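You operate a simulated robot arm through the tools that you are given. There is no shell and no other tool. Be economical: measure what you need, move in short steps, check, and stop when the job is done.

You are at the controls of a simulated two-armed robot. One attempt, no reset.

TASK
Move the purple pin from the hub to the blue can; stand hub and lit torch on the mat.
Fine: hold the hub as the pin comes out, the can as it goes in and the torch for its button. Set down upright: silver hub, torch.

The check looks at the end state, three seconds after you hand in, the way a careful person would. Anything else that was tipped, shoved, dropped, spilled or broken makes it a failure.

THE ROBOT
Two 7-joint arms with two-finger parallel grippers on one trunk, on a base that drives. Base frame: it is fixed to the floor where the robot stands at the start and does not move with it; the origin is under the middle of the robot, x ahead of it, y to its left, z up. Readings come in m, degrees, newtons and seconds.
The left shoulder is at the start at [0.07, 0.163, 1.12], the right one opposite. With the tool pointing down near the work surface each hand reaches from about 0.4 to 0.88 m from the robot's upright axis, wherever it stands, measured 20 degrees to its own side. Places, roughly: black head of the yellow lamp [0.5, 0.3, 1]; blue can (7x7x12 cm) [0.9, 0.1, 0.9]; green mat [0.8, -0.5, 0.8]; red button of the yellow lamp [0.5, 0.3, 1]; torch button [0.9, 0.3, 0.9]; white tub [0.75, -0.75, 1]. Payload 3.43 kg a hand.
Tool frame (each hand has its own): the origin (TCP) lies between the finger pads and is the grasp point; the fingertips stand 0.034 m ahead of it; z points along the fingers, y is the line along which they close. The gripper opens to 0.128 m. The fingers are 0.024 m wide and 0.012 m thick; the gripper's body (0.048 by 0.13 m) begins 0.096 m behind the TCP.
Orientation is told as [roll, pitch, yaw] about the base's x, y, z axes, in that order, counted from this pose: with the fingers straight down and closing along the base's y, the tool's x points along the base's -x, its y along +y and its z along -z.

THE INTERFACE
- The arms move only by the tool apply_moves. It takes "left_series", "right_series" or both (then of equal length, played together; a hand with none holds still); each is a list of rows, each a list of 7 numbers: the shift along the base's x, y, z in m, then the turn, a rotation vector about the base's x, y, z in degrees, then the gripper command, from -1 (fully open) to 1 (shut), values between in proportion. In form: [[tx, ty, tz, wx, wy, wz, hand], ...]. A call has 1 to 20 rows; each row is the pose to reach, as a shift and turn from the pose commanded when the call began. Rows are played at 5 a second. More than 0.05 m and 8.6 degrees between two rows, or a gripper value outside its range, and nothing of the call is played. Where a pose cannot be reached the arm comes as near as it can. A force on the tool above 40 N (or 10 N above the force at the start of the call, whichever is more), or a blocked arm, ends the call early, and 0.2 s more pass. The fingers move at their own pace (about 0.153 m/s each) and stop on an object; they squeeze with about 34 N. The grip force told is the motor's: it shows also when the fingers shut on nothing. Time passes only in rows, and 0.2 s behind the last, so rows that repeat a pose let the fingers close. The reply holds the time, the measured pose of the TCP, the force on the tool along the base axes, the opening and the grip force, in the units named above and with some noise, with the torque about the TCP (base axes, N m) and any sound that the robot's microphone picked up.
- Cameras (640 x 400 px; columns grow to the right, rows downward): "scene" is now at [0.1422, 0, 1.3617]; the picture's right is [0.01, -1.00, 0.00], its down [-0.44, -0.01, -0.90] and it looks along [0.90, 0.01, -0.44] (base axes); focal length 282 px, centre (320, 200). "left" rides on the left gripper at [0.076, 0.011, -0.16] in its tool frame; the picture's right is [-0.15, 0.99, 0.00], its down [-0.88, -0.13, -0.46] and it looks along [-0.45, -0.07, 0.89] (tool axes); focal length 234 px, centre (320, 200). "right" rides on the right gripper at [0.076, -0.011, -0.16] in its tool frame; the picture's right is [0.15, 0.99, 0.00], its down [-0.88, 0.13, -0.46] and it looks along [-0.45, 0.07, 0.89] (tool axes); focal length 234 px, centre (320, 200). There is no depth. A picture from a camera that has moved, and an enlarged one, comes with that camera's place and axes in the base frame and with its lens.
- capture(camera): a new picture of that camera. No time passes.
- move_column(by): slides the trunk up (or, below 0, down) by that many m; the arms and the scene camera ride with it, the base frame stays. It gives what a move gives, with no picture.
- roll_base(legs): drives the robot by 1 to 6 legs, each [ahead, left, turn to the left] in m, m and degrees, along the robot's own axes; the way and the turn of a leg run together, so that a leg with both is an arc; at most 1.5 m and 180 degrees a leg. The arms and the cameras ride along, it lands a little off, and it stops where it bumps. It gives what a move gives.
- head_to(pan, tilt): turns the head with the scene camera to pan (to the left, within 86 degrees either way) and tilt (down, from -29 to 69), counted from straight ahead of the robot. It gives what a move gives.
- close_up(camera, box): a new picture of the part [left, top, right, bottom] of that camera's present view, enlarged. No time passes.
- close_job(): hands the job in; it is judged then, once.

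Work in short steps. Places have to be worked out from the pictures, the camera data and where the tool is seen: move nearer, look again, correct. Check each grasp and each placing, and mend what went wrong. You have 120 turns and 88 pictures in all, those below and enlarged ones among them. Open the grippers and draw the arms clear of the work before you hand the job in, unless the task says otherwise; then end with one line.

The tools are called after ">>>" as a command line: name --argument value ..., lists and objects as JSON in quotes. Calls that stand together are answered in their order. apply_moves: Moves the arms, as the interface text tells. Its arguments: {"type":"object","properties":{"left_series":{"type":"array","items":{"type":"array","items":{"type":"number"}}},"right_series":{"type":"array","items":{"type":"array","items":{"type":"number"}}}},"required":[]} The other tools are called the same way: move_column (by) slides the trunk up or down; roll_base (legs) drives the base; head_to (pan, tilt) turns the head that bears the scene camera; capture (camera) takes a picture; close_up (camera, box) takes an enlarged picture of a part of a camera's view; close_job () hands the job in.

At the start:

```text
clock: 0.0
left_position: [0.4793, 0.2054, 1.2193]
left_orientation: [0.1, 0.0, 0.1]
left_wrist_force: [-0.3, 0.0, -0.4]
left_ft_torque: [0.01, 0.0, 0.0]
left_width: 0.1278
left_gripper_force: 0.0
right_position: [0.4931, -0.169, 1.2209]
right_orientation: [0.0, -0.1, 0.0]
right_wrist_force: [0.5, 0.4, 0.0]
right_ft_torque: [0.02, -0.02, 0.0]
right_width: 0.128
right_gripper_force: 0.2
trunk travel left (down, up): [-0.6, 0.34]
robot x, y, heading: [-0.001, 0.0005, -0.0]
head pan, tilt: [0.8, 26.0]
```

scene: 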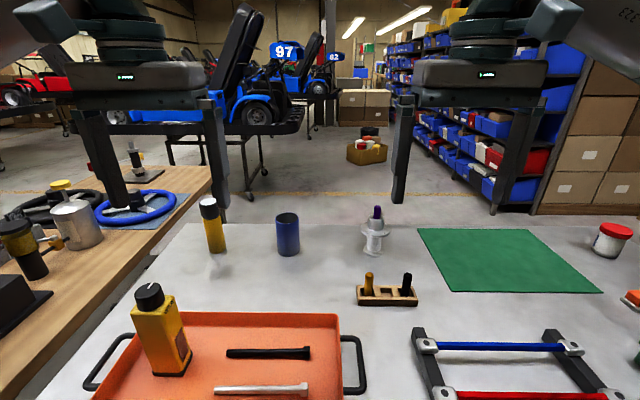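
right: 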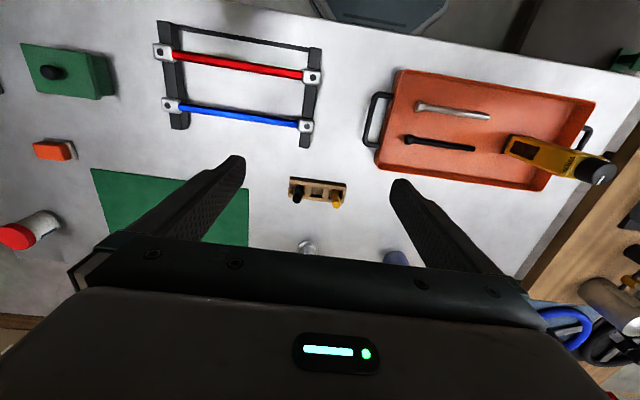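
left: 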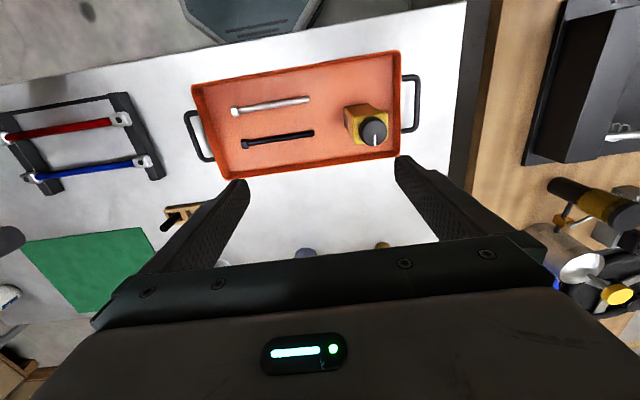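

The scene shows torch, blue can, silver hub with purple pin, and mat. I take enlarged views of them to measure.

>>> close_up --camera "scene" --box '[180, 180, 440, 320]'

>>> close_up --camera "scene" --box '[340, 190, 420, 270]'

>>> close_up --camera "scene" --box '[180, 180, 260, 270]'

```text
2.46 times, centred on (310, 250) of scene
camera zoom: at [0.1422, 0.0, 1.3617], right [0.01, -1.0, 0.0], down [-0.44, -0.01, -0.9], along [0.9, 0.01, -0.44], focal length 694 px, centre (345, 77)
```

zoom: 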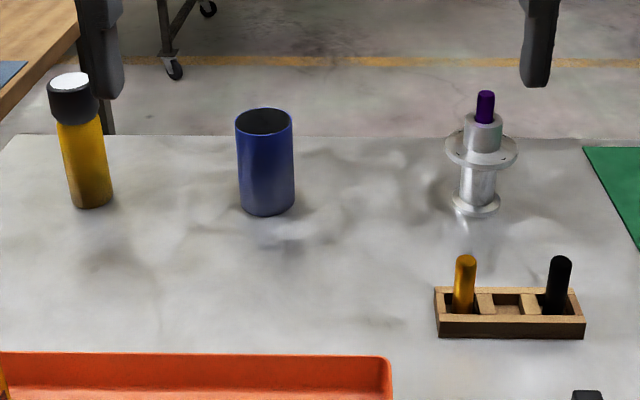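

```text
5.00 times, centred on (380, 230) of scene
camera zoom: at [0.1422, 0.0, 1.3617], right [0.01, -1.0, 0.0], down [-0.44, -0.01, -0.9], along [0.9, 0.01, -0.44], focal length 1410 px, centre (20, 50)
```

zoom: 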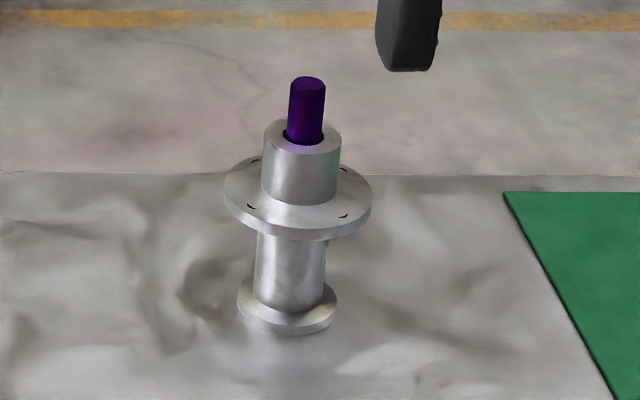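

```text
4.44 times, centred on (220, 225) of scene
camera zoom: at [0.1422, 0.0, 1.3617], right [0.01, -1.0, 0.0], down [-0.44, -0.01, -0.9], along [0.9, 0.01, -0.44], focal length 1254 px, centre (764, 89)
```

zoom: 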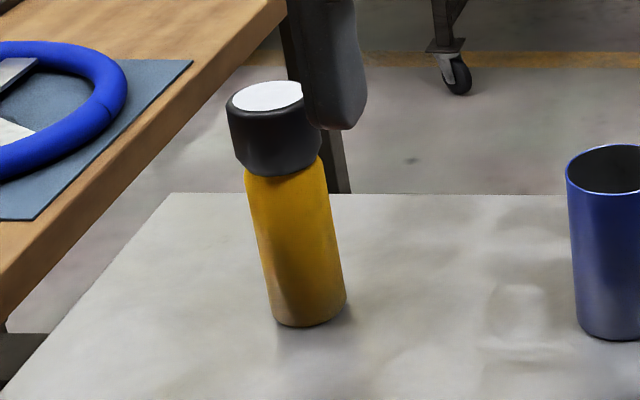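

Estimates: hub axis at about (0.844,-0.153), top 0.965, pin top 1.0; can (0.847,0.107); torch (0.85,0.322), 0.17 tall; mat x 0.69–0.99, y -0.33…-0.70. I look down to see how much room the base has before the bench.

>>> head_to --pan 0 --tilt 69

>>> capture --camera "scene"

```text
clock: 1.1
left_position: [0.4795, 0.2069, 1.2184]
left_orientation: [-0.1, 0.0, 0.0]
left_wrist_force: [0.1, -0.3, 0.3]
left_ft_torque: [0.01, -0.03, -0.01]
left_width: 0.1281
left_gripper_force: 0.1
right_position: [0.4931, -0.1692, 1.2204]
right_orientation: [0.0, 0.0, 0.1]
right_wrist_force: [0.3, -0.1, 0.1]
right_ft_torque: [0.01, 0.0, -0.02]
right_width: 0.128
right_gripper_force: 0.2
trunk travel left (down, up): [-0.6, 0.34]
robot x, y, heading: [-0.0005, 0.002, -0.3]
head pan, tilt: [0.0, 68.8]
```

```text
81 pictures are left
camera scene: at [0.1063, -0.0014, 1.304], right [0.0, -1.0, 0.0], down [-0.93, 0.0, -0.36], along [0.36, 0.0, -0.93], focal length 282 px, centre (320, 200)
```

scene: 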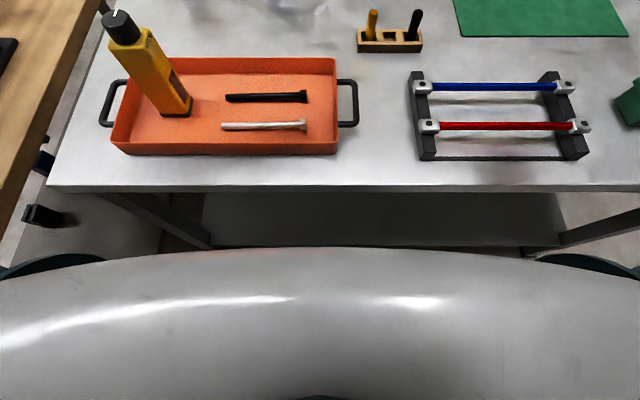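

The base has little room ahead, so I stay in this line and use forward-tilted (45°) grasps. First the right hand goes to a pre-grasp in front of/above the hub boss, tilted 45°.

>>> apply_moves --right_series '[[0.033, 0.002, -0.023, 0, -6.5, 0, -1], [0.066, 0.004, -0.046, 0, -13, 0, -1], [0.099, 0.006, -0.07, 0, -19.5, 0, -1], [0.132, 0.009, -0.093, 0, -26, 0, -1], [0.165, 0.011, -0.116, 0, -32.5, 0, -1], [0.198, 0.013, -0.14, 0, -39, 0, -1], [0.231, 0.016, -0.163, 0, -45, 0, -1], [0.231, 0.016, -0.163, 0, -45, 0, -1]]'

>>> head_to --pan 0 --tilt 30

>>> capture --camera "right"

>>> capture --camera "scene"

```text
clock: 2.9
left_position: [0.4786, 0.2056, 1.2193]
left_orientation: [-0.1, -0.1, -0.1]
left_wrist_force: [-0.3, -0.4, -0.8]
left_ft_torque: [0.03, 0.0, -0.02]
left_width: 0.128
left_gripper_force: 0.1
right_position: [0.7236, -0.1531, 1.0578]
right_orientation: [-0.1, -45.0, 0.1]
right_wrist_force: [-0.6, -1.1, 0.5]
right_ft_torque: [0.04, -0.02, 0.02]
right_width: 0.1276
right_gripper_force: 0.1
trunk travel left (down, up): [-0.6, 0.34]
robot x, y, heading: [-0.0012, 0.0012, 0.3]
head pan, tilt: [0.0, 68.8]
```

```text
clock: 4.0
left_position: [0.4791, 0.2051, 1.2194]
left_orientation: [0.0, -0.1, 0.0]
left_wrist_force: [0.4, 0.3, -0.3]
left_ft_torque: [0.01, 0.02, -0.03]
left_width: 0.1281
left_gripper_force: 0.0
right_position: [0.7228, -0.1533, 1.0584]
right_orientation: [0.0, -45.0, 0.0]
right_wrist_force: [-0.4, 0.5, 0.0]
right_ft_torque: [-0.01, 0.0, 0.03]
right_width: 0.1282
right_gripper_force: 0.1
trunk travel left (down, up): [-0.6, 0.34]
robot x, y, heading: [0.0035, 0.0025, 0.0]
head pan, tilt: [0.0, 30.0]
```

```text
80 pictures are left
camera right: at [0.5567, -0.1659, 1.1173], right [-0.1, 0.99, -0.1], down [0.3, 0.13, 0.94], along [0.95, 0.07, -0.31], focal length 234 px, centre (320, 200)
```

right: 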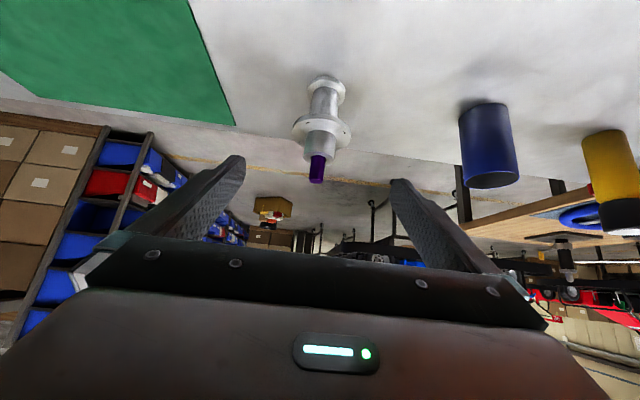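

```text
79 pictures are left
camera scene: at [0.1407, -0.0014, 1.3553], right [0.0, -1.0, 0.0], down [-0.5, 0.0, -0.87], along [0.87, 0.0, -0.5], focal length 282 px, centre (320, 200)
```

scene: 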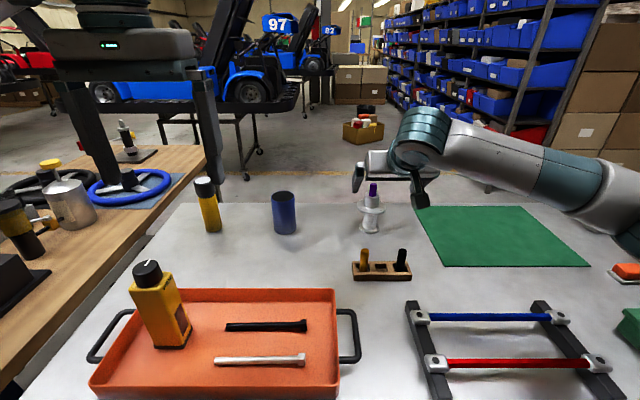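

The right camera agrees: hub axis (0.845,-0.153), boss z≈0.921–0.96. I tilt to 55° and slide in astride the boss, without closing yet.

>>> apply_moves --right_series '[[0.007, 0, -0.016, 0, -5, 0, -1], [0.014, 0, -0.033, 0, -10, 0, -1], [0.047, 0, -0.056, 0, -10, 0, -1], [0.08, 0, -0.079, 0, -10, 0, -1], [0.112, 0, -0.102, 0, -10, 0, -1], [0.112, 0, -0.102, 0, -10, 0, -1]]'

>>> close_up --camera "scene" --box '[320, 150, 440, 250]'

>>> capture --camera "right"

```text
clock: 5.3
left_position: [0.4778, 0.2048, 1.2184]
left_orientation: [0.0, 0.0, -0.1]
left_wrist_force: [-0.1, -0.8, -0.2]
left_ft_torque: [0.02, -0.01, 0.0]
left_width: 0.1278
left_gripper_force: 0.1
right_position: [0.8345, -0.1553, 0.956]
right_orientation: [0.1, -54.9, 0.0]
right_wrist_force: [1.1, 0.0, -0.2]
right_ft_torque: [-0.02, 0.0, 0.02]
right_width: 0.128
right_gripper_force: 0.1
trunk travel left (down, up): [-0.6, 0.34]
robot x, y, heading: [-0.0011, -0.0005, -0.3]
head pan, tilt: [0.0, 30.0]
```

```text
4.00 times, centred on (380, 200) of scene
camera zoom: at [0.1402, -0.0015, 1.3555], right [0.0, -1.0, 0.0], down [-0.5, 0.0, -0.87], along [0.87, 0.0, -0.5], focal length 1128 px, centre (80, 200)
```

zoom: 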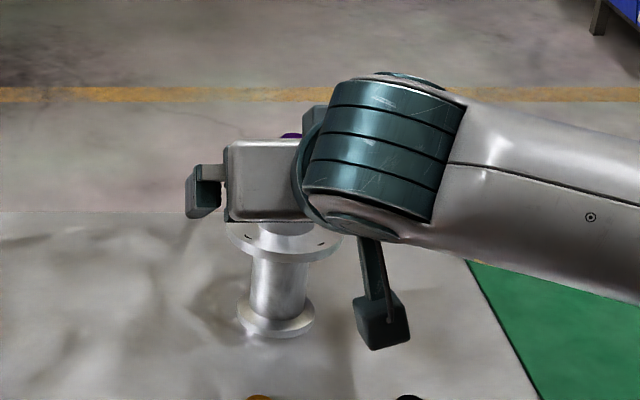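

```text
77 pictures are left
camera right: at [0.6591, -0.167, 0.9853], right [-0.08, 0.99, -0.12], down [0.13, 0.13, 0.98], along [0.99, 0.07, -0.14], focal length 234 px, centre (320, 200)
```

right: 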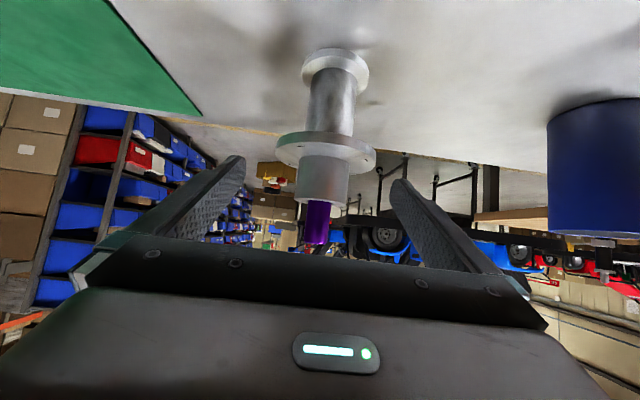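

The boss sits between the fingers with the flange clear. I close on it.

>>> apply_moves --right_series '[[0, 0, 0, 0, 0, 0, 0], [0, 0, 0, 0, 0, 0, 0.6], [0, 0, 0, 0, 0, 0, 1], [0, 0, 0, 0, 0, 0, 1], [0, 0, 0, 0, 0, 0, 1]]'

>>> capture --camera "right"

```text
clock: 6.5
left_position: [0.4801, 0.206, 1.2188]
left_orientation: [-0.1, -0.1, 0.0]
left_wrist_force: [-0.1, -0.3, -0.3]
left_ft_torque: [0.0, 0.0, 0.02]
left_width: 0.1281
left_gripper_force: 0.1
right_position: [0.8346, -0.154, 0.956]
right_orientation: [-0.1, -55.0, 0.0]
right_wrist_force: [-0.5, 1.1, 0.5]
right_ft_torque: [0.73, -0.04, 0.45]
right_width: 0.0425
right_gripper_force: 33.5
trunk travel left (down, up): [-0.6, 0.34]
robot x, y, heading: [0.0032, -0.0014, -0.1]
head pan, tilt: [0.0, 30.0]
```

```text
76 pictures are left
camera right: at [0.6596, -0.1671, 0.985], right [-0.08, 0.99, -0.12], down [0.13, 0.13, 0.98], along [0.99, 0.07, -0.14], focal length 234 px, centre (320, 200)
```

right: 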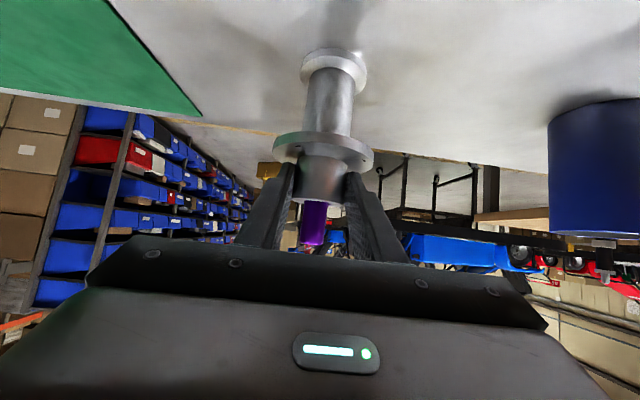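

Grip is firm (0.0425 m). I lift the hub 0.14 m straight up and check.

>>> apply_moves --right_series '[[0, 0, 0.02, 0, 0, 0, 1], [0, 0, 0.05, 0, 0, 0, 1], [0, 0, 0.08, 0, 0, 0, 1], [0, 0, 0.11, 0, 0, 0, 1], [0, 0, 0.14, 0, 0, 0, 1], [0, 0, 0.14, 0, 0, 0, 1]]'

>>> capture --camera "right"

```text
clock: 8.0
left_position: [0.4803, 0.2055, 1.2181]
left_orientation: [0.0, 0.0, -0.1]
left_wrist_force: [-0.5, -0.7, -1.2]
left_ft_torque: [0.01, 0.01, -0.03]
left_width: 0.1283
left_gripper_force: 0.0
right_position: [0.8373, -0.1517, 1.0942]
right_orientation: [-0.1, -54.9, 0.0]
right_wrist_force: [0.4, -0.3, -4.1]
right_ft_torque: [0.02, 0.08, 0.03]
right_width: 0.0433
right_gripper_force: 34.1
trunk travel left (down, up): [-0.6, 0.34]
robot x, y, heading: [0.001, 0.0008, -0.0]
head pan, tilt: [0.0, 30.0]
```

```text
75 pictures are left
camera right: at [0.6626, -0.1655, 1.1244], right [-0.08, 0.99, -0.12], down [0.13, 0.13, 0.98], along [0.99, 0.07, -0.14], focal length 234 px, centre (320, 200)
```

right: 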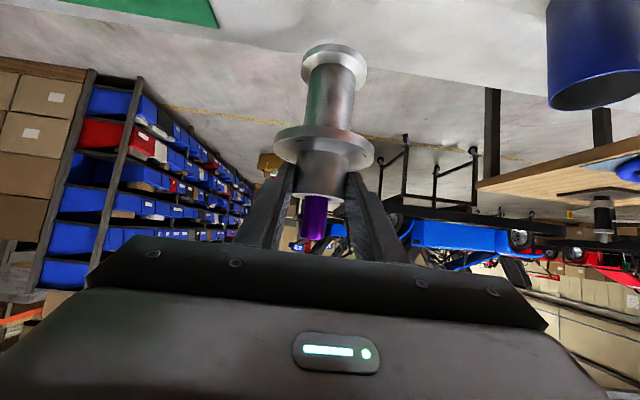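

The hub is held steady (~0.4 kg). I drive 0.28 m to the right so that both hands can work at the mat.

>>> roll_base --legs '[[0, -0.28, 0]]'

>>> capture --camera "scene"

```text
clock: 9.9
left_position: [0.4794, -0.0688, 1.2174]
left_orientation: [0.0, 0.1, 0.2]
left_wrist_force: [0.3, 0.5, -0.2]
left_ft_torque: [0.03, -0.02, 0.05]
left_width: 0.1281
left_gripper_force: 0.0
right_position: [0.838, -0.424, 1.0947]
right_orientation: [0.0, -54.9, 0.3]
right_wrist_force: [1.3, 0.2, -4.1]
right_ft_torque: [0.0, 0.11, 0.03]
right_width: 0.0435
right_gripper_force: 34.2
trunk travel left (down, up): [-0.6, 0.34]
robot x, y, heading: [0.0005, -0.2759, 0.2]
head pan, tilt: [0.0, 30.0]
```

```text
74 pictures are left
camera scene: at [0.142, -0.2764, 1.3553], right [0.0, -1.0, 0.0], down [-0.5, 0.0, -0.87], along [0.87, 0.0, -0.5], focal length 282 px, centre (320, 200)
```

scene: 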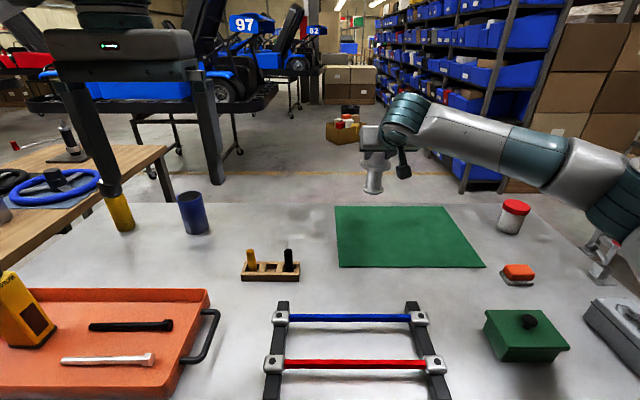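

The hub is above the mat's left part (mat x 0.69–0.99, y -0.32…-0.70). I bring it 0.05 nearer and lower most of the way.

>>> apply_moves --right_series '[[-0.025, 0, -0.02, 0, 0, 0, 1], [-0.05, 0, -0.05, 0, 0, 0, 1], [-0.05, 0, -0.09, 0, 0, 0, 1], [-0.05, 0, -0.12, 0, 0, 0, 1], [-0.05, 0, -0.131, 0, 0, 0, 1], [-0.05, 0, -0.131, 0, 0, 0, 1]]'

>>> apply_moves --right_series '[[0, 0, -0.002, 0, 0, 0, 1], [0, 0, -0.004, 0, 0, 0, 1]]'

```text
clock: 11.3
left_position: [0.4799, -0.0681, 1.2188]
left_orientation: [0.0, 0.0, 0.2]
left_wrist_force: [-0.2, -0.4, 0.5]
left_ft_torque: [-0.02, -0.04, 0.03]
left_width: 0.1282
left_gripper_force: 0.0
right_position: [0.7879, -0.4227, 0.9639]
right_orientation: [0.1, -54.8, 0.3]
right_wrist_force: [-0.6, 0.4, -4.1]
right_ft_torque: [0.03, 0.08, 0.0]
right_width: 0.0434
right_gripper_force: 33.8
trunk travel left (down, up): [-0.6, 0.34]
robot x, y, heading: [0.0027, -0.2749, 0.3]
head pan, tilt: [0.0, 30.0]
```

```text
clock: 11.9
left_position: [0.4774, -0.0681, 1.2187]
left_orientation: [-0.2, -0.2, 0.2]
left_wrist_force: [-0.2, 0.5, -0.3]
left_ft_torque: [0.02, 0.02, 0.04]
left_width: 0.1281
left_gripper_force: 0.0
right_position: [0.7873, -0.4242, 0.9632]
right_orientation: [0.1, -55.4, 0.1]
right_wrist_force: [1.7, -0.3, 9.2]
right_ft_torque: [-0.01, -0.03, 0.03]
right_width: 0.043
right_gripper_force: 33.9
trunk travel left (down, up): [-0.6, 0.34]
robot x, y, heading: [0.0016, -0.2766, 0.3]
head pan, tilt: [0.0, 30.0]
```

The hub is on the mat (9 N contact, TCP z 0.963, mat ≈6 mm). Holding it with the right, I bring the left hand above the pin at about (0.80,-0.424), going forward first and then right.

>>> apply_moves --left_series '[[0.046, -0.012, 0, 0, 0, 0, -1], [0.092, -0.024, 0, 0, 0, 0, -1], [0.138, -0.036, 0, 0, 0, 0, -1], [0.184, -0.048, 0, 0, 0, 0, -1], [0.23, -0.06, 0, 0, 0, 0, -1], [0.276, -0.072, 0, 0, 0, 0, -1], [0.316, -0.09, 0, 0, 0, 0, -1], [0.322, -0.138, 0, 0, 0, 0, -1], [0.322, -0.186, 0, 0, 0, 0, -1], [0.322, -0.234, 0, 0, 0, 0, -1], [0.322, -0.26, 0, 0, 0, 0, -1], [0.322, -0.26, 0, 0, 0, 0, -1]]'

>>> capture --camera "scene"

>>> capture --camera "left"

```text
clock: 14.5
left_position: [0.7259, -0.2924, 1.1872]
left_orientation: [-0.1, 0.0, 0.3]
left_wrist_force: [0.0, 0.2, -0.2]
left_ft_torque: [-0.03, 0.03, 0.01]
left_width: 0.128
left_gripper_force: 0.1
left hand out of reach, approached as far as the arm can: row 7, 8, 9, 10, 11, 12
right_position: [0.7882, -0.4232, 0.9607]
right_orientation: [-0.1, -54.9, 0.3]
right_wrist_force: [-0.7, -2.9, -0.5]
right_ft_torque: [-0.38, 0.17, -0.11]
right_width: 0.0425
right_gripper_force: 34.7
trunk travel left (down, up): [-0.6, 0.34]
robot x, y, heading: [-0.0022, -0.2758, 0.3]
head pan, tilt: [0.0, 30.0]
```

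```text
73 pictures are left
camera scene: at [0.1416, -0.2757, 1.3553], right [0.0, -1.0, 0.0], down [-0.5, 0.0, -0.87], along [0.87, 0.0, -0.5], focal length 282 px, centre (320, 200)
```

scene: 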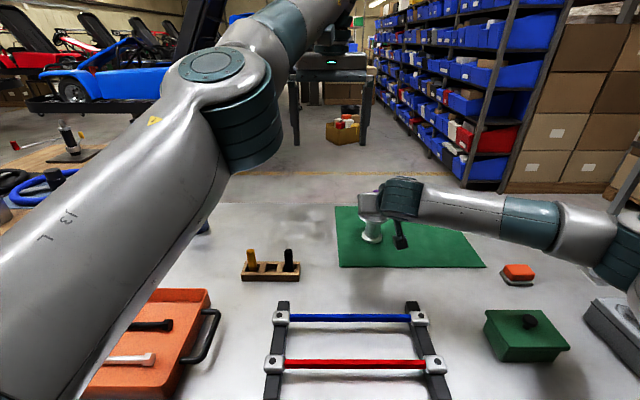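

```text
72 pictures are left
camera left: at [0.6505, -0.2804, 1.3465], right [0.14, 0.99, 0.0], down [0.88, -0.13, 0.46], along [0.45, -0.07, -0.89], focal length 234 px, centre (320, 200)
```

left: 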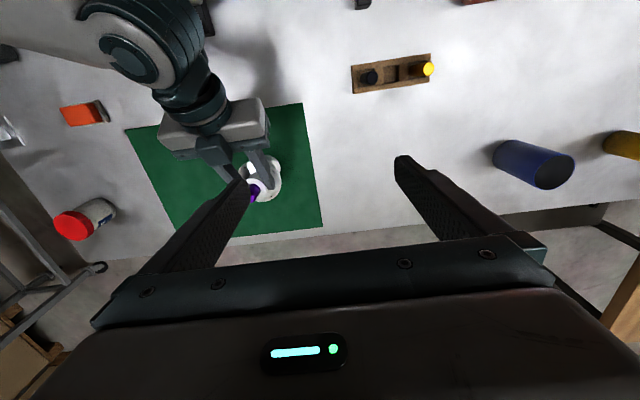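

The left hand runs out of reach there. I first draw the left hand back a bit, and will then bring the hub nearer along the mat.

>>> apply_moves --left_series '[[-0.04, 0.03, 0, 0, 0, 0, -1], [-0.08, 0.06, 0, 0, 0, 0, -1], [-0.1, 0.1, 0, 0, 0, 0, -1], [-0.1, 0.14, 0, 0, 0, 0, -1], [-0.1, 0.14, 0, 0, 0, 0, -1]]'

>>> apply_moves --right_series '[[0, 0, 0.02, 0, 0, 0, 1], [-0.02, 0.015, 0.03, 0, 0, 0, 1], [-0.04, 0.03, 0.03, 0, 0, 0, 1], [-0.055, 0.045, 0.03, 0, 0, 0, 1], [-0.055, 0.045, 0.012, 0, 0, 0, 1], [-0.055, 0.045, 0.002, 0, 0, 0, 1], [-0.055, 0.045, 0.0, 0, 0, 0, 1]]'

>>> capture --camera "scene"

```text
clock: 15.7
left_position: [0.7253, -0.2626, 1.2088]
left_orientation: [0.0, 0.0, 0.2]
left_wrist_force: [-0.1, 0.1, 0.8]
left_ft_torque: [-0.04, -0.01, 0.0]
left_width: 0.1279
left_gripper_force: 0.0
left hand out of reach, approached as far as the arm can: row 1, 2, 3, 4, 5
right_position: [0.7877, -0.4245, 0.9619]
right_orientation: [-0.1, -55.0, 0.2]
right_wrist_force: [-3.2, -0.6, 0.1]
right_ft_torque: [-0.05, 0.33, 0.03]
right_width: 0.0426
right_gripper_force: 33.8
trunk travel left (down, up): [-0.6, 0.34]
robot x, y, heading: [0.0019, -0.274, 0.2]
head pan, tilt: [0.0, 30.0]
```

```text
clock: 17.3
left_position: [0.7259, -0.2643, 1.2077]
left_orientation: [0.1, 0.1, 0.2]
left_wrist_force: [0.8, -1.0, -0.3]
left_ft_torque: [-0.05, 0.03, 0.04]
left_width: 0.1279
left_gripper_force: 0.1
right_position: [0.7313, -0.3804, 0.9616]
right_orientation: [0.0, -55.0, 0.2]
right_wrist_force: [-0.5, -2.6, 2.8]
right_ft_torque: [-0.45, 0.22, -0.04]
right_width: 0.0426
right_gripper_force: 34.0
trunk travel left (down, up): [-0.6, 0.34]
robot x, y, heading: [-0.0007, -0.2765, 0.4]
head pan, tilt: [0.0, 30.0]
```

```text
71 pictures are left
camera scene: at [0.141, -0.277, 1.3556], right [0.0, -1.0, 0.0], down [-0.5, 0.0, -0.87], along [0.87, 0.0, -0.5], focal length 282 px, centre (320, 200)
```

scene: 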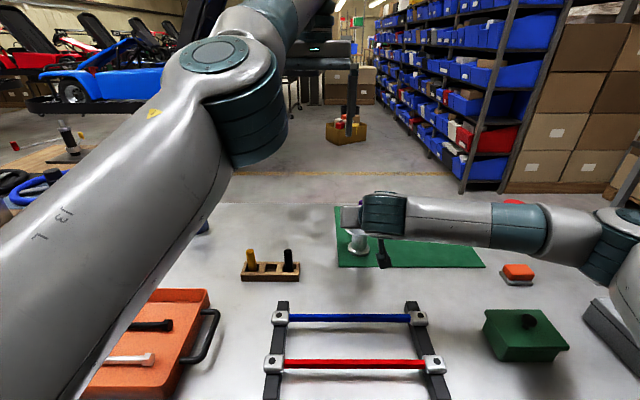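

The hub now stands nearer at about (0.741,-0.38). The left arm seems to lag; I check with a small retreating move.

>>> apply_moves --left_series '[[-0.03, 0.02, -0.01, 0, 0, 0, -1], [-0.06, 0.04, -0.02, 0, 0, 0, -1], [-0.06, 0.04, -0.02, 0, 0, 0, -1], [-0.06, 0.04, -0.02, 0, 0, 0, -1], [-0.06, 0.04, -0.02, 0, 0, 0, -1]]'

```text
clock: 18.5
left_position: [0.7255, -0.2596, 1.2095]
left_orientation: [0.1, 0.1, 0.2]
left_wrist_force: [0.1, 0.7, 0.0]
left_ft_torque: [0.0, -0.01, 0.01]
left_width: 0.128
left_gripper_force: 0.0
left hand out of reach, approached as far as the arm can: row 1, 2, 3, 4, 5
right_position: [0.7323, -0.3799, 0.9618]
right_orientation: [0.1, -55.1, 0.1]
right_wrist_force: [5.0, -6.3, 9.6]
right_ft_torque: [-0.75, -0.46, 0.06]
right_width: 0.043
right_gripper_force: 33.9
trunk travel left (down, up): [-0.6, 0.34]
robot x, y, heading: [0.0, -0.279, -0.3]
head pan, tilt: [0.0, 30.0]
```

Still stuck near full stretch; I try a larger retreat back toward the start pose.

>>> apply_moves --left_series '[[-0.04, 0.0, -0.02, 0, 0, 0, -1], [-0.08, 0.0, -0.04, 0, 0, 0, -1], [-0.12, 0.0, -0.06, 0, 0, 0, -1], [-0.16, 0.0, -0.06, 0, 0, 0, -1], [-0.2, 0.0, -0.06, 0, 0, 0, -1], [-0.2, 0.0, -0.06, 0, 0, 0, -1]]'

```text
clock: 19.9
left_position: [0.7025, -0.3317, 1.1946]
left_orientation: [-0.1, -0.2, 0.4]
left_wrist_force: [0.6, 0.1, 0.3]
left_ft_torque: [-0.03, -0.03, 0.01]
left_width: 0.1282
left_gripper_force: 0.0
left hand out of reach, approached as far as the arm can: row 1, 2, 3, 4, 5, 6
right_position: [0.7303, -0.3777, 0.9607]
right_orientation: [0.1, -55.0, 0.3]
right_wrist_force: [0.3, 1.5, 11.5]
right_ft_torque: [0.25, 0.15, 0.07]
right_width: 0.042
right_gripper_force: 34.1
trunk travel left (down, up): [-0.6, 0.34]
robot x, y, heading: [0.001, -0.2746, 0.2]
head pan, tilt: [0.0, 30.0]
```

The arm is apparently stretched straight and stuck at the singularity. I try to unstick it by raising toward the target's upper inside with a change of tilt.

>>> apply_moves --left_series '[[0, 0.04, 0.03, 0, -7, 0, -1], [0, 0.08, 0.06, 0, -14, 0, -1], [0, 0.12, 0.09, 0, -21, 0, -1], [0, 0.16, 0.12, 0, -28, 0, -1], [0, 0.2, 0.15, 0, -35, 0, -1], [0, 0.2, 0.15, 0, -35, 0, -1]]'

>>> capture --camera "scene"

```text
clock: 21.3
left_position: [0.6991, -0.1295, 1.3449]
left_orientation: [-0.2, -35.1, 0.3]
left_wrist_force: [0.5, 0.4, 0.0]
left_ft_torque: [0.01, 0.01, -0.03]
left_width: 0.1279
left_gripper_force: 0.1
left hand out of reach, approached as far as the arm can: row 1, 2
right_position: [0.7306, -0.3813, 0.9618]
right_orientation: [-0.1, -55.0, 0.2]
right_wrist_force: [-3.9, -5.5, 6.7]
right_ft_torque: [-0.44, 0.04, -0.24]
right_width: 0.0416
right_gripper_force: 34.2
trunk travel left (down, up): [-0.6, 0.34]
robot x, y, heading: [-0.0004, -0.2792, 0.2]
head pan, tilt: [0.0, 30.0]
```

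```text
70 pictures are left
camera scene: at [0.1396, -0.2768, 1.3555], right [0.0, -1.0, 0.0], down [-0.5, 0.0, -0.87], along [0.87, 0.0, -0.5], focal length 282 px, centre (320, 200)
```

scene: 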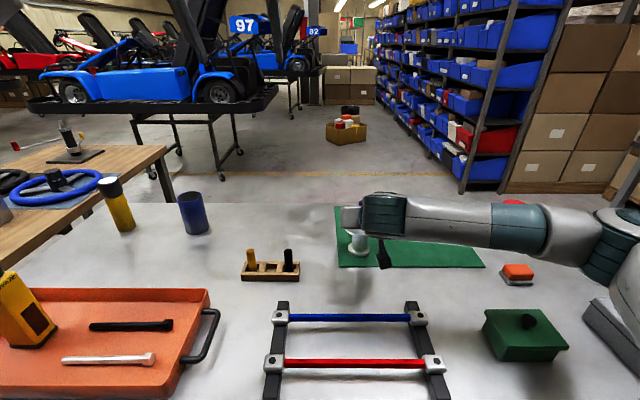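

Freed. The left arm needs a better standing place: I release the hub (standing on the mat), back the right hand out along its approach, then drive further right.

>>> apply_moves --right_series '[[0, 0, 0, 0, 0, 0, 0.3], [0, 0, 0, 0, 0, 0, -0.6], [0, 0, 0, 0, 0, 0, -1], [-0.02, 0, 0.014, 0, 0, 0, -1], [-0.057, 0, 0.04, 0, 0, 0, -1], [-0.09, 0, 0.063, 0, 0, 0, -1], [-0.12, 0, 0.1, 0, 0, 0, -1]]'

>>> capture --camera "right"

```text
clock: 22.9
left_position: [0.6997, -0.1287, 1.3457]
left_orientation: [-0.2, -35.1, 0.3]
left_wrist_force: [-0.3, -0.2, 0.9]
left_ft_torque: [-0.03, -0.02, -0.01]
left_width: 0.128
left_gripper_force: 0.1
right_position: [0.6111, -0.3779, 1.0623]
right_orientation: [-0.1, -55.0, 0.3]
right_wrist_force: [-0.5, 0.4, 0.6]
right_ft_torque: [0.01, -0.01, -0.01]
right_width: 0.1278
right_gripper_force: 0.0
trunk travel left (down, up): [-0.6, 0.34]
robot x, y, heading: [-0.0026, -0.2741, 0.2]
head pan, tilt: [0.0, 30.0]
```

```text
69 pictures are left
camera right: at [0.4365, -0.3917, 1.0923], right [-0.09, 0.99, -0.12], down [0.13, 0.13, 0.98], along [0.99, 0.07, -0.14], focal length 234 px, centre (320, 200)
```

right: 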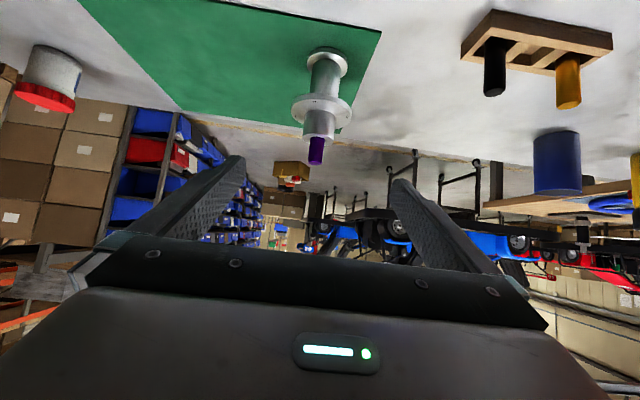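

The hub stands upright on the mat. Driving 0.22 m further right.

>>> roll_base --legs '[[0, -0.22, 0]]'

>>> capture --camera "scene"

```text
clock: 24.6
left_position: [0.7006, -0.3497, 1.3443]
left_orientation: [-0.2, -35.0, 0.5]
left_wrist_force: [0.0, 0.3, 0.1]
left_ft_torque: [0.05, 0.0, 0.01]
left_width: 0.1282
left_gripper_force: 0.2
right_position: [0.6121, -0.5997, 1.0629]
right_orientation: [-0.1, -55.0, 0.3]
right_wrist_force: [0.3, -0.3, -0.2]
right_ft_torque: [0.02, 0.0, 0.05]
right_width: 0.1277
right_gripper_force: 0.0
trunk travel left (down, up): [-0.6, 0.34]
robot x, y, heading: [0.0059, -0.4944, 0.2]
head pan, tilt: [0.0, 30.0]
```

```text
68 pictures are left
camera scene: at [0.1422, -0.4979, 1.3554], right [0.0, -1.0, 0.0], down [-0.5, 0.0, -0.87], along [0.87, 0.0, -0.5], focal length 282 px, centre (320, 200)
```

scene: 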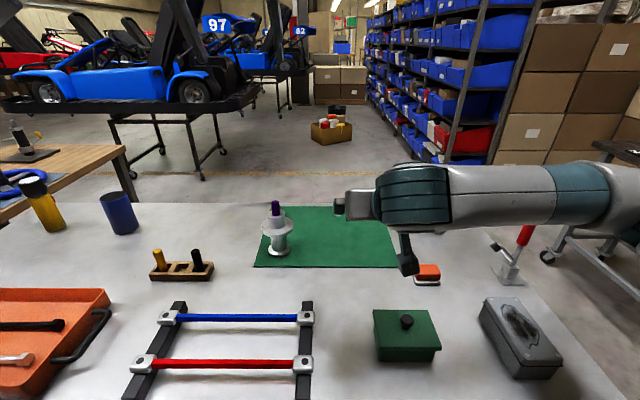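

Hub axis ≈(0.743,-0.38). I bring the right hand to a pre-grasp with the fingers turned 40° to the left, same 55° tilt.

>>> apply_moves --right_series '[[0.007, 0.024, -0.004, 0, 0, 7, -1], [0.014, 0.048, -0.009, 0, 0, 14, -1], [0.021, 0.072, -0.013, 0, 0, 21, -1], [0.028, 0.096, -0.017, 0, 0, 28, -1], [0.035, 0.12, -0.022, 0, 0, 35, -1], [0.042, 0.145, -0.026, 0, 0, 40, -1], [0.042, 0.145, -0.026, 0, 0, 40, -1]]'

>>> capture --camera "right"

```text
clock: 26.2
left_position: [0.7016, -0.351, 1.3445]
left_orientation: [-0.3, -34.9, 0.3]
left_wrist_force: [-0.1, -1.2, -0.5]
left_ft_torque: [0.04, 0.0, -0.04]
left_width: 0.1277
left_gripper_force: 0.1
right_position: [0.6554, -0.4531, 1.0367]
right_orientation: [0.1, -55.0, 40.3]
right_wrist_force: [0.3, -0.4, -0.1]
right_ft_torque: [0.0, 0.03, -0.05]
right_width: 0.1279
right_gripper_force: 0.0
trunk travel left (down, up): [-0.6, 0.34]
robot x, y, heading: [0.0011, -0.4922, 0.4]
head pan, tilt: [0.0, 30.0]
```

```text
67 pictures are left
camera right: at [0.529, -0.576, 1.066], right [-0.7, 0.7, -0.12], down [0.02, 0.18, 0.98], along [0.71, 0.69, -0.14], focal length 234 px, centre (320, 200)
```

right: 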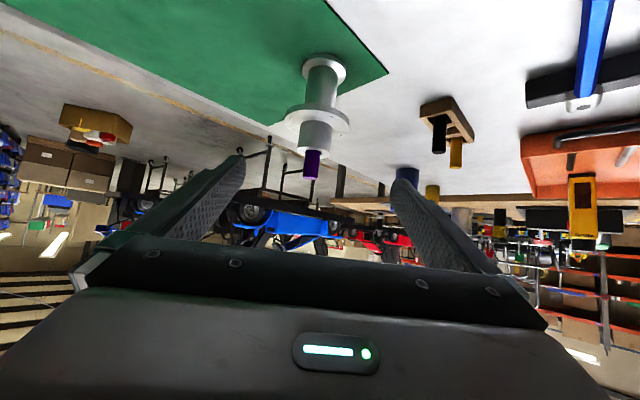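

The hub lines up within a few mm. I slide in with the small lateral correction and close.

>>> apply_moves --right_series '[[0.02, 0.014, -0.019, 0, 0, 0, -1], [0.04, 0.029, -0.038, 0, 0, 0, -1], [0.06, 0.045, -0.056, 0, 0, 0, -1], [0.08, 0.0625, -0.073, 0, 0, 0, -1], [0.08, 0.0625, -0.073, 0, 0, 0, -1]]'

>>> capture --camera "right"

```text
clock: 27.4
left_position: [0.7016, -0.3509, 1.3452]
left_orientation: [-0.2, -35.0, 0.3]
left_wrist_force: [-0.2, -1.2, 0.2]
left_ft_torque: [-0.01, -0.01, -0.01]
left_width: 0.1279
left_gripper_force: 0.1
right_position: [0.7358, -0.3933, 0.9647]
right_orientation: [0.0, -55.0, 40.2]
right_wrist_force: [1.4, -0.3, -0.3]
right_ft_torque: [0.01, 0.0, -0.02]
right_width: 0.1283
right_gripper_force: 0.1
trunk travel left (down, up): [-0.6, 0.34]
robot x, y, heading: [-0.001, -0.5, 0.4]
head pan, tilt: [0.0, 30.0]
```

```text
66 pictures are left
camera right: at [0.6097, -0.5154, 0.9938], right [-0.7, 0.7, -0.12], down [0.02, 0.18, 0.98], along [0.71, 0.69, -0.14], focal length 234 px, centre (320, 200)
```

right: 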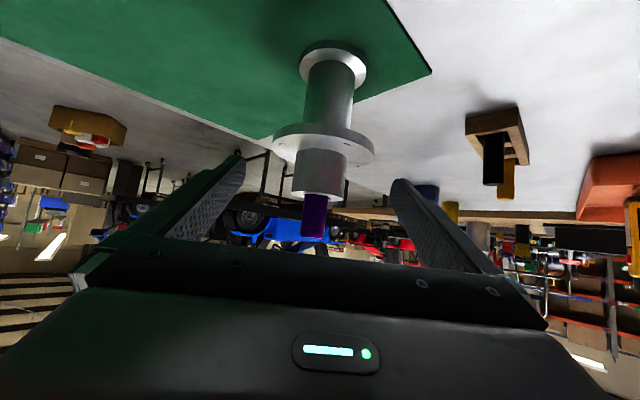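

Nearly the same view as the earlier good grasp, a few mm high. I lower 3 mm and close gently.

>>> apply_moves --right_series '[[0, 0, -0.003, 0, 0, 0, -0.5], [0, 0, -0.003, 0, 0, 0, 0.2], [0, 0, -0.003, 0, 0, 0, 0.6], [0, 0, -0.003, 0, 0, 0, 1], [0, 0, -0.003, 0, 0, 0, 1], [0, 0, -0.003, 0, 0, 0, 1]]'

>>> apply_moves --left_series '[[0.007, -0.006, -0.03, 0, 7, 0, -1], [0.014, -0.012, -0.06, 0, 14, 0, -1], [0.021, -0.018, -0.09, 0, 21, 0, -1], [0.028, -0.024, -0.12, 0, 28, 0, -1], [0.042, -0.033, -0.16, 0, 35, 0, -1], [0.042, -0.033, -0.2, 0, 35, 0, -1], [0.042, -0.033, -0.2, 0, 35, 0, -1]]'

>>> capture --camera "left"

>>> capture --camera "scene"

```text
clock: 28.8
left_position: [0.7025, -0.3509, 1.3449]
left_orientation: [-0.2, -35.0, 0.3]
left_wrist_force: [0.4, 0.1, -0.1]
left_ft_torque: [0.01, 0.01, 0.03]
left_width: 0.1279
left_gripper_force: 0.0
right_position: [0.7369, -0.3929, 0.9621]
right_orientation: [0.0, -55.0, 40.3]
right_wrist_force: [3.7, -1.7, 2.7]
right_ft_torque: [-0.03, -0.25, -0.1]
right_width: 0.0421
right_gripper_force: 34.1
trunk travel left (down, up): [-0.6, 0.34]
robot x, y, heading: [0.004, -0.4929, 0.0]
head pan, tilt: [0.0, 30.0]
```

```text
clock: 30.4
left_position: [0.748, -0.3834, 1.1438]
left_orientation: [0.1, 0.0, 0.2]
left_wrist_force: [0.5, 0.0, 0.8]
left_ft_torque: [0.04, 0.02, -0.01]
left_width: 0.1283
left_gripper_force: 0.0
right_position: [0.7368, -0.3925, 0.9614]
right_orientation: [0.3, -55.1, 40.3]
right_wrist_force: [1.2, 2.6, 1.9]
right_ft_torque: [0.32, -0.35, 0.07]
right_width: 0.042
right_gripper_force: 34.2
trunk travel left (down, up): [-0.6, 0.34]
robot x, y, heading: [0.0011, -0.4987, 0.4]
head pan, tilt: [0.0, 30.0]
```

```text
65 pictures are left
camera left: at [0.6713, -0.3715, 1.304], right [0.14, 0.99, 0.0], down [0.88, -0.13, 0.45], along [0.45, -0.06, -0.89], focal length 234 px, centre (320, 200)
```

left: 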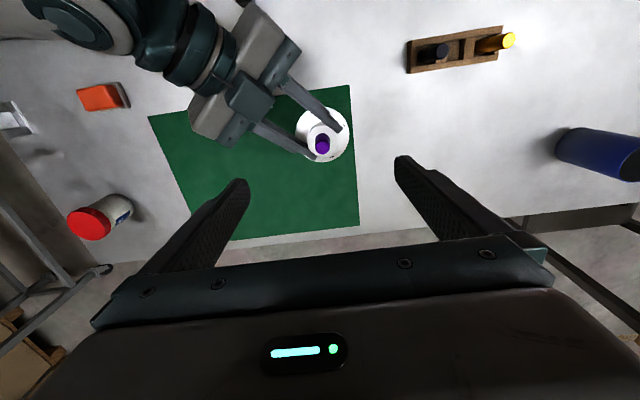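

```text
64 pictures are left
camera scene: at [0.143, -0.4988, 1.3553], right [0.0, -1.0, 0.0], down [-0.5, 0.0, -0.87], along [0.87, 0.0, -0.5], focal length 282 px, centre (320, 200)
```

scene: 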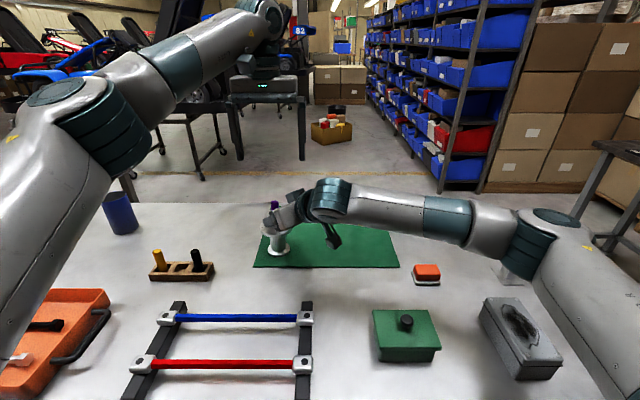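

The pin top is at ≈(0.742,-0.381,1.003). To clear the right fingers I yaw the left hand +40° (closing square to the right hand's heading) and descend part way.

>>> apply_moves --left_series '[[0, 0, 0, 0, 0, 8, -1], [0, 0, 0, 0, 0, 16, -1], [0, 0, -0.01, 0, 0, 24, -1], [0, 0.0, -0.03, 0, 0, 32, -1], [-0.002, 0.003, -0.06, 0, 0, 40, -1], [-0.002, 0.003, -0.085, 0, 0, 40, -0.6], [-0.002, 0.003, -0.085, 0, 0, 40, -0.6]]'

>>> capture --camera "left"

>>> close_up --camera "scene" --box '[220, 130, 380, 280]'

```text
clock: 32.0
left_position: [0.7419, -0.3799, 1.0576]
left_orientation: [0.1, 0.0, 40.3]
left_wrist_force: [0.0, -0.2, -0.7]
left_ft_torque: [0.01, -0.03, 0.01]
left_width: 0.1026
left_gripper_force: 0.1
right_position: [0.7358, -0.3915, 0.9618]
right_orientation: [0.0, -55.1, 40.4]
right_wrist_force: [2.0, 0.3, 2.6]
right_ft_torque: [0.29, -0.43, -0.07]
right_width: 0.0419
right_gripper_force: 33.6
trunk travel left (down, up): [-0.6, 0.34]
robot x, y, heading: [0.0014, -0.4966, 0.2]
head pan, tilt: [0.0, 30.0]
```

```text
63 pictures are left
camera left: at [0.6773, -0.4195, 1.2176], right [-0.53, 0.85, 0.0], down [0.76, 0.47, 0.46], along [0.39, 0.24, -0.89], focal length 234 px, centre (320, 200)
```

left: 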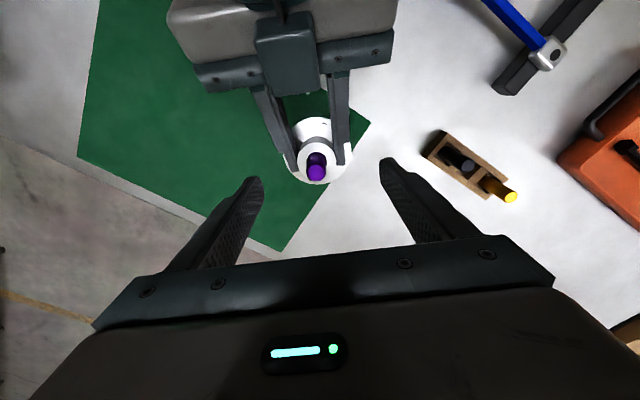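

```text
2.67 times, centred on (300, 205) of scene
camera zoom: at [0.1422, -0.4978, 1.3554], right [0.0, -1.0, 0.0], down [-0.5, 0.0, -0.87], along [0.87, 0.0, -0.5], focal length 752 px, centre (373, 187)
```

zoom: 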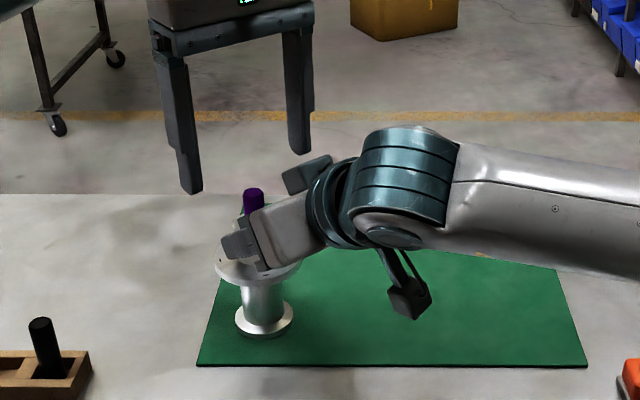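

Pin top now measured at ≈(0.747,-0.383), 6 mm off laterally. I correct and descend so the tips reach z≈0.984, just above the right fingers.

>>> apply_moves --left_series '[[0.004, -0.001, -0.01, 0, 0, 0, -0.4], [0.008, -0.001, -0.025, 0, 0, 0, -0.3], [0.008, -0.001, -0.04, 0, 0, 0, -0.3], [0.008, -0.001, -0.04, 0, 0, 0, -0.3]]'

>>> capture --camera "left"

>>> close_up --camera "scene" --box '[220, 130, 380, 280]'

```text
clock: 33.0
left_position: [0.7507, -0.3814, 1.0165]
left_orientation: [0.1, 0.0, 40.3]
left_wrist_force: [-0.1, -1.1, 0.3]
left_ft_torque: [-0.03, 0.05, -0.04]
left_width: 0.0834
left_gripper_force: 0.0
right_position: [0.7354, -0.3926, 0.9609]
right_orientation: [-0.1, -55.0, 40.3]
right_wrist_force: [1.0, 1.6, 2.3]
right_ft_torque: [0.17, -0.42, -0.04]
right_width: 0.0418
right_gripper_force: 33.9
trunk travel left (down, up): [-0.6, 0.34]
robot x, y, heading: [-0.0027, -0.4978, 0.3]
head pan, tilt: [0.0, 30.0]
```

```text
61 pictures are left
camera left: at [0.6847, -0.4208, 1.1769], right [-0.53, 0.85, 0.0], down [0.76, 0.47, 0.46], along [0.39, 0.24, -0.89], focal length 234 px, centre (320, 200)
```

left: 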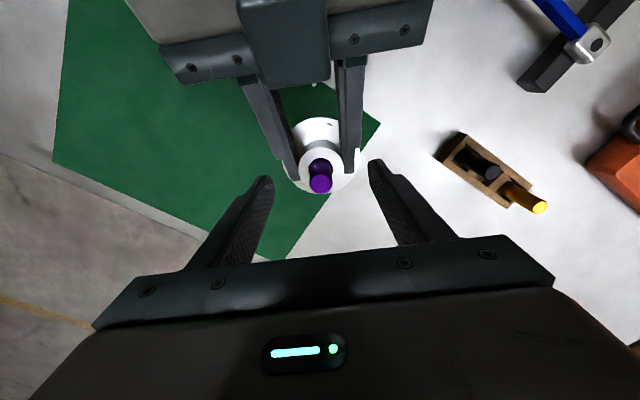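

```text
2.67 times, centred on (300, 205) of scene
camera zoom: at [0.1422, -0.4979, 1.3554], right [0.0, -1.0, 0.0], down [-0.5, 0.0, -0.87], along [0.87, 0.0, -0.5], focal length 752 px, centre (373, 187)
```

zoom: 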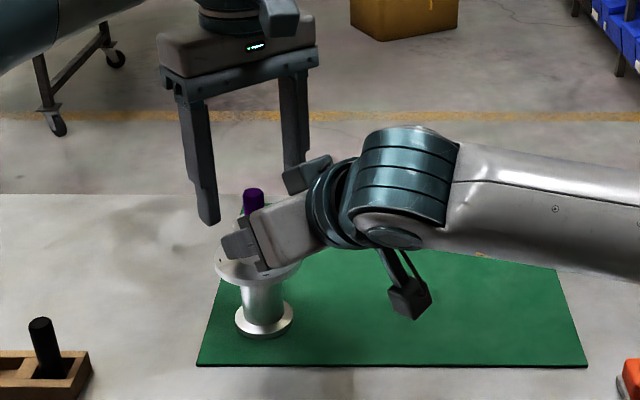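

The pin is centred between the left fingers, tips above the right fingers. I close the left hand on the pin.

>>> apply_moves --left_series '[[0, 0, 0.001, 0, 0, 0, 0.1], [0, 0, 0.001, 0, 0, 0, 0.4], [0, 0, 0.001, 0, 0, 0, 0.7], [0, 0, 0.001, 0, 0, 0, 1], [0, 0, 0.001, 0, 0, 0, 1]]'

>>> capture --camera "left"

```text
clock: 34.2
left_position: [0.7504, -0.383, 1.0188]
left_orientation: [0.0, 0.0, 40.3]
left_wrist_force: [0.3, -0.6, 0.3]
left_ft_torque: [0.02, 0.0, 0.02]
left_width: 0.0187
left_gripper_force: 34.5
right_position: [0.7348, -0.3922, 0.9605]
right_orientation: [-0.1, -55.0, 40.3]
right_wrist_force: [1.2, 0.1, 2.9]
right_ft_torque: [0.03, -0.41, -0.07]
right_width: 0.0419
right_gripper_force: 33.9
trunk travel left (down, up): [-0.6, 0.34]
robot x, y, heading: [0.0024, -0.4941, 0.4]
head pan, tilt: [0.0, 30.0]
```

```text
59 pictures are left
camera left: at [0.6845, -0.4211, 1.1788], right [-0.53, 0.85, 0.0], down [0.76, 0.47, 0.46], along [0.39, 0.24, -0.89], focal length 234 px, centre (320, 200)
```

left: 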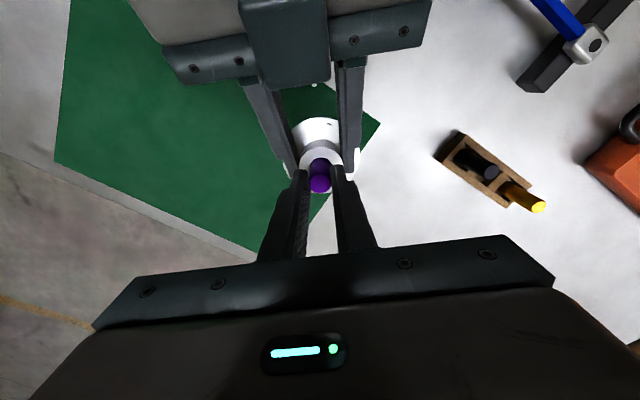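

Gripped on the pin (0.0187 m). I pull straight up slowly while the right holds the hub.

>>> apply_moves --left_series '[[0, 0, 0.005, 0, 0, 0, 1], [0, 0, 0.012, 0, 0, 0, 1], [0, 0, 0.02, 0, 0, 0, 1], [0, 0, 0.03, 0, 0, 0, 1], [0, 0, 0.04, 0, 0, 0, 1], [0, 0, 0.04, 0, 0, 0, 1]]'

>>> close_up --camera "scene" --box '[220, 130, 380, 280]'

```text
clock: 35.6
left_position: [0.7497, -0.3824, 1.0611]
left_orientation: [0.1, -0.1, 40.3]
left_wrist_force: [0.0, -0.3, -0.1]
left_ft_torque: [-0.02, 0.02, -0.02]
left_width: 0.0185
left_gripper_force: 34.8
right_position: [0.7347, -0.3929, 0.9605]
right_orientation: [0.0, -55.0, 40.3]
right_wrist_force: [1.0, -1.6, 2.5]
right_ft_torque: [-0.05, -0.27, -0.09]
right_width: 0.0418
right_gripper_force: 33.9
trunk travel left (down, up): [-0.6, 0.34]
robot x, y, heading: [0.0013, -0.5, 0.1]
head pan, tilt: [0.0, 30.0]
```

```text
2.67 times, centred on (300, 205) of scene
camera zoom: at [0.1422, -0.4981, 1.3554], right [0.0, -1.0, 0.0], down [-0.5, 0.0, -0.87], along [0.87, 0.0, -0.5], focal length 752 px, centre (373, 187)
```

zoom: 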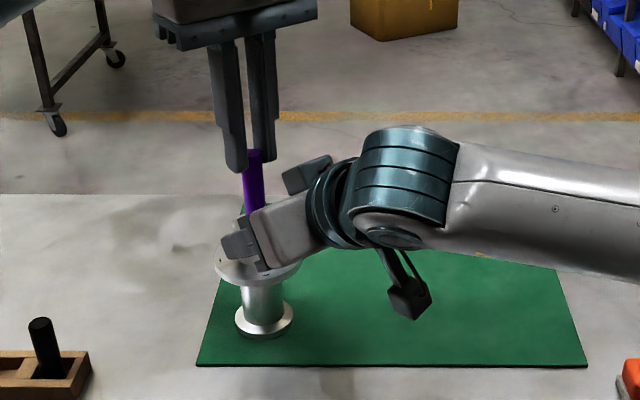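

The pin is coming out without resistance. I continue upward.

>>> apply_moves --left_series '[[0, 0, 0.02, 0, 0, 0, 1], [0, 0, 0.05, 0, 0, 0, 1], [0, 0, 0.08, 0, 0, 0, 1], [0, 0, 0.1, 0, 0, 0, 1], [0, 0, 0.1, 0, 0, 0, 1]]'

>>> capture --camera "scene"

```text
clock: 36.8
left_position: [0.7501, -0.3833, 1.1597]
left_orientation: [0.0, 0.0, 40.3]
left_wrist_force: [0.1, 0.2, -1.3]
left_ft_torque: [-0.01, -0.01, 0.02]
left_width: 0.0188
left_gripper_force: 34.3
right_position: [0.7361, -0.3919, 0.9615]
right_orientation: [0.0, -55.0, 40.3]
right_wrist_force: [-0.1, -1.5, 2.2]
right_ft_torque: [-0.19, -0.23, -0.11]
right_width: 0.0418
right_gripper_force: 33.9
trunk travel left (down, up): [-0.6, 0.34]
robot x, y, heading: [0.003, -0.4976, 0.2]
head pan, tilt: [0.0, 30.0]
```

```text
57 pictures are left
camera scene: at [0.1421, -0.4981, 1.3554], right [0.0, -1.0, 0.0], down [-0.5, 0.0, -0.87], along [0.87, 0.0, -0.5], focal length 282 px, centre (320, 200)
```

scene: 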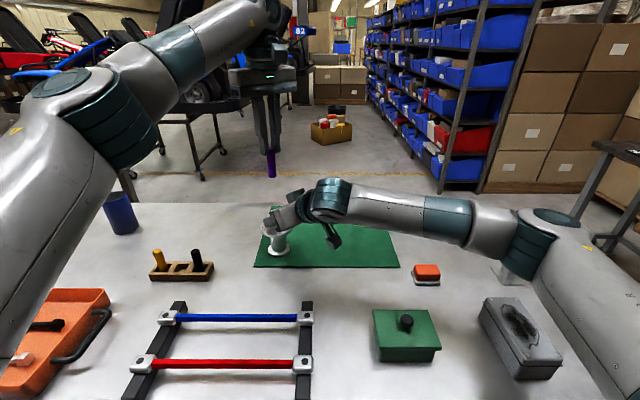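

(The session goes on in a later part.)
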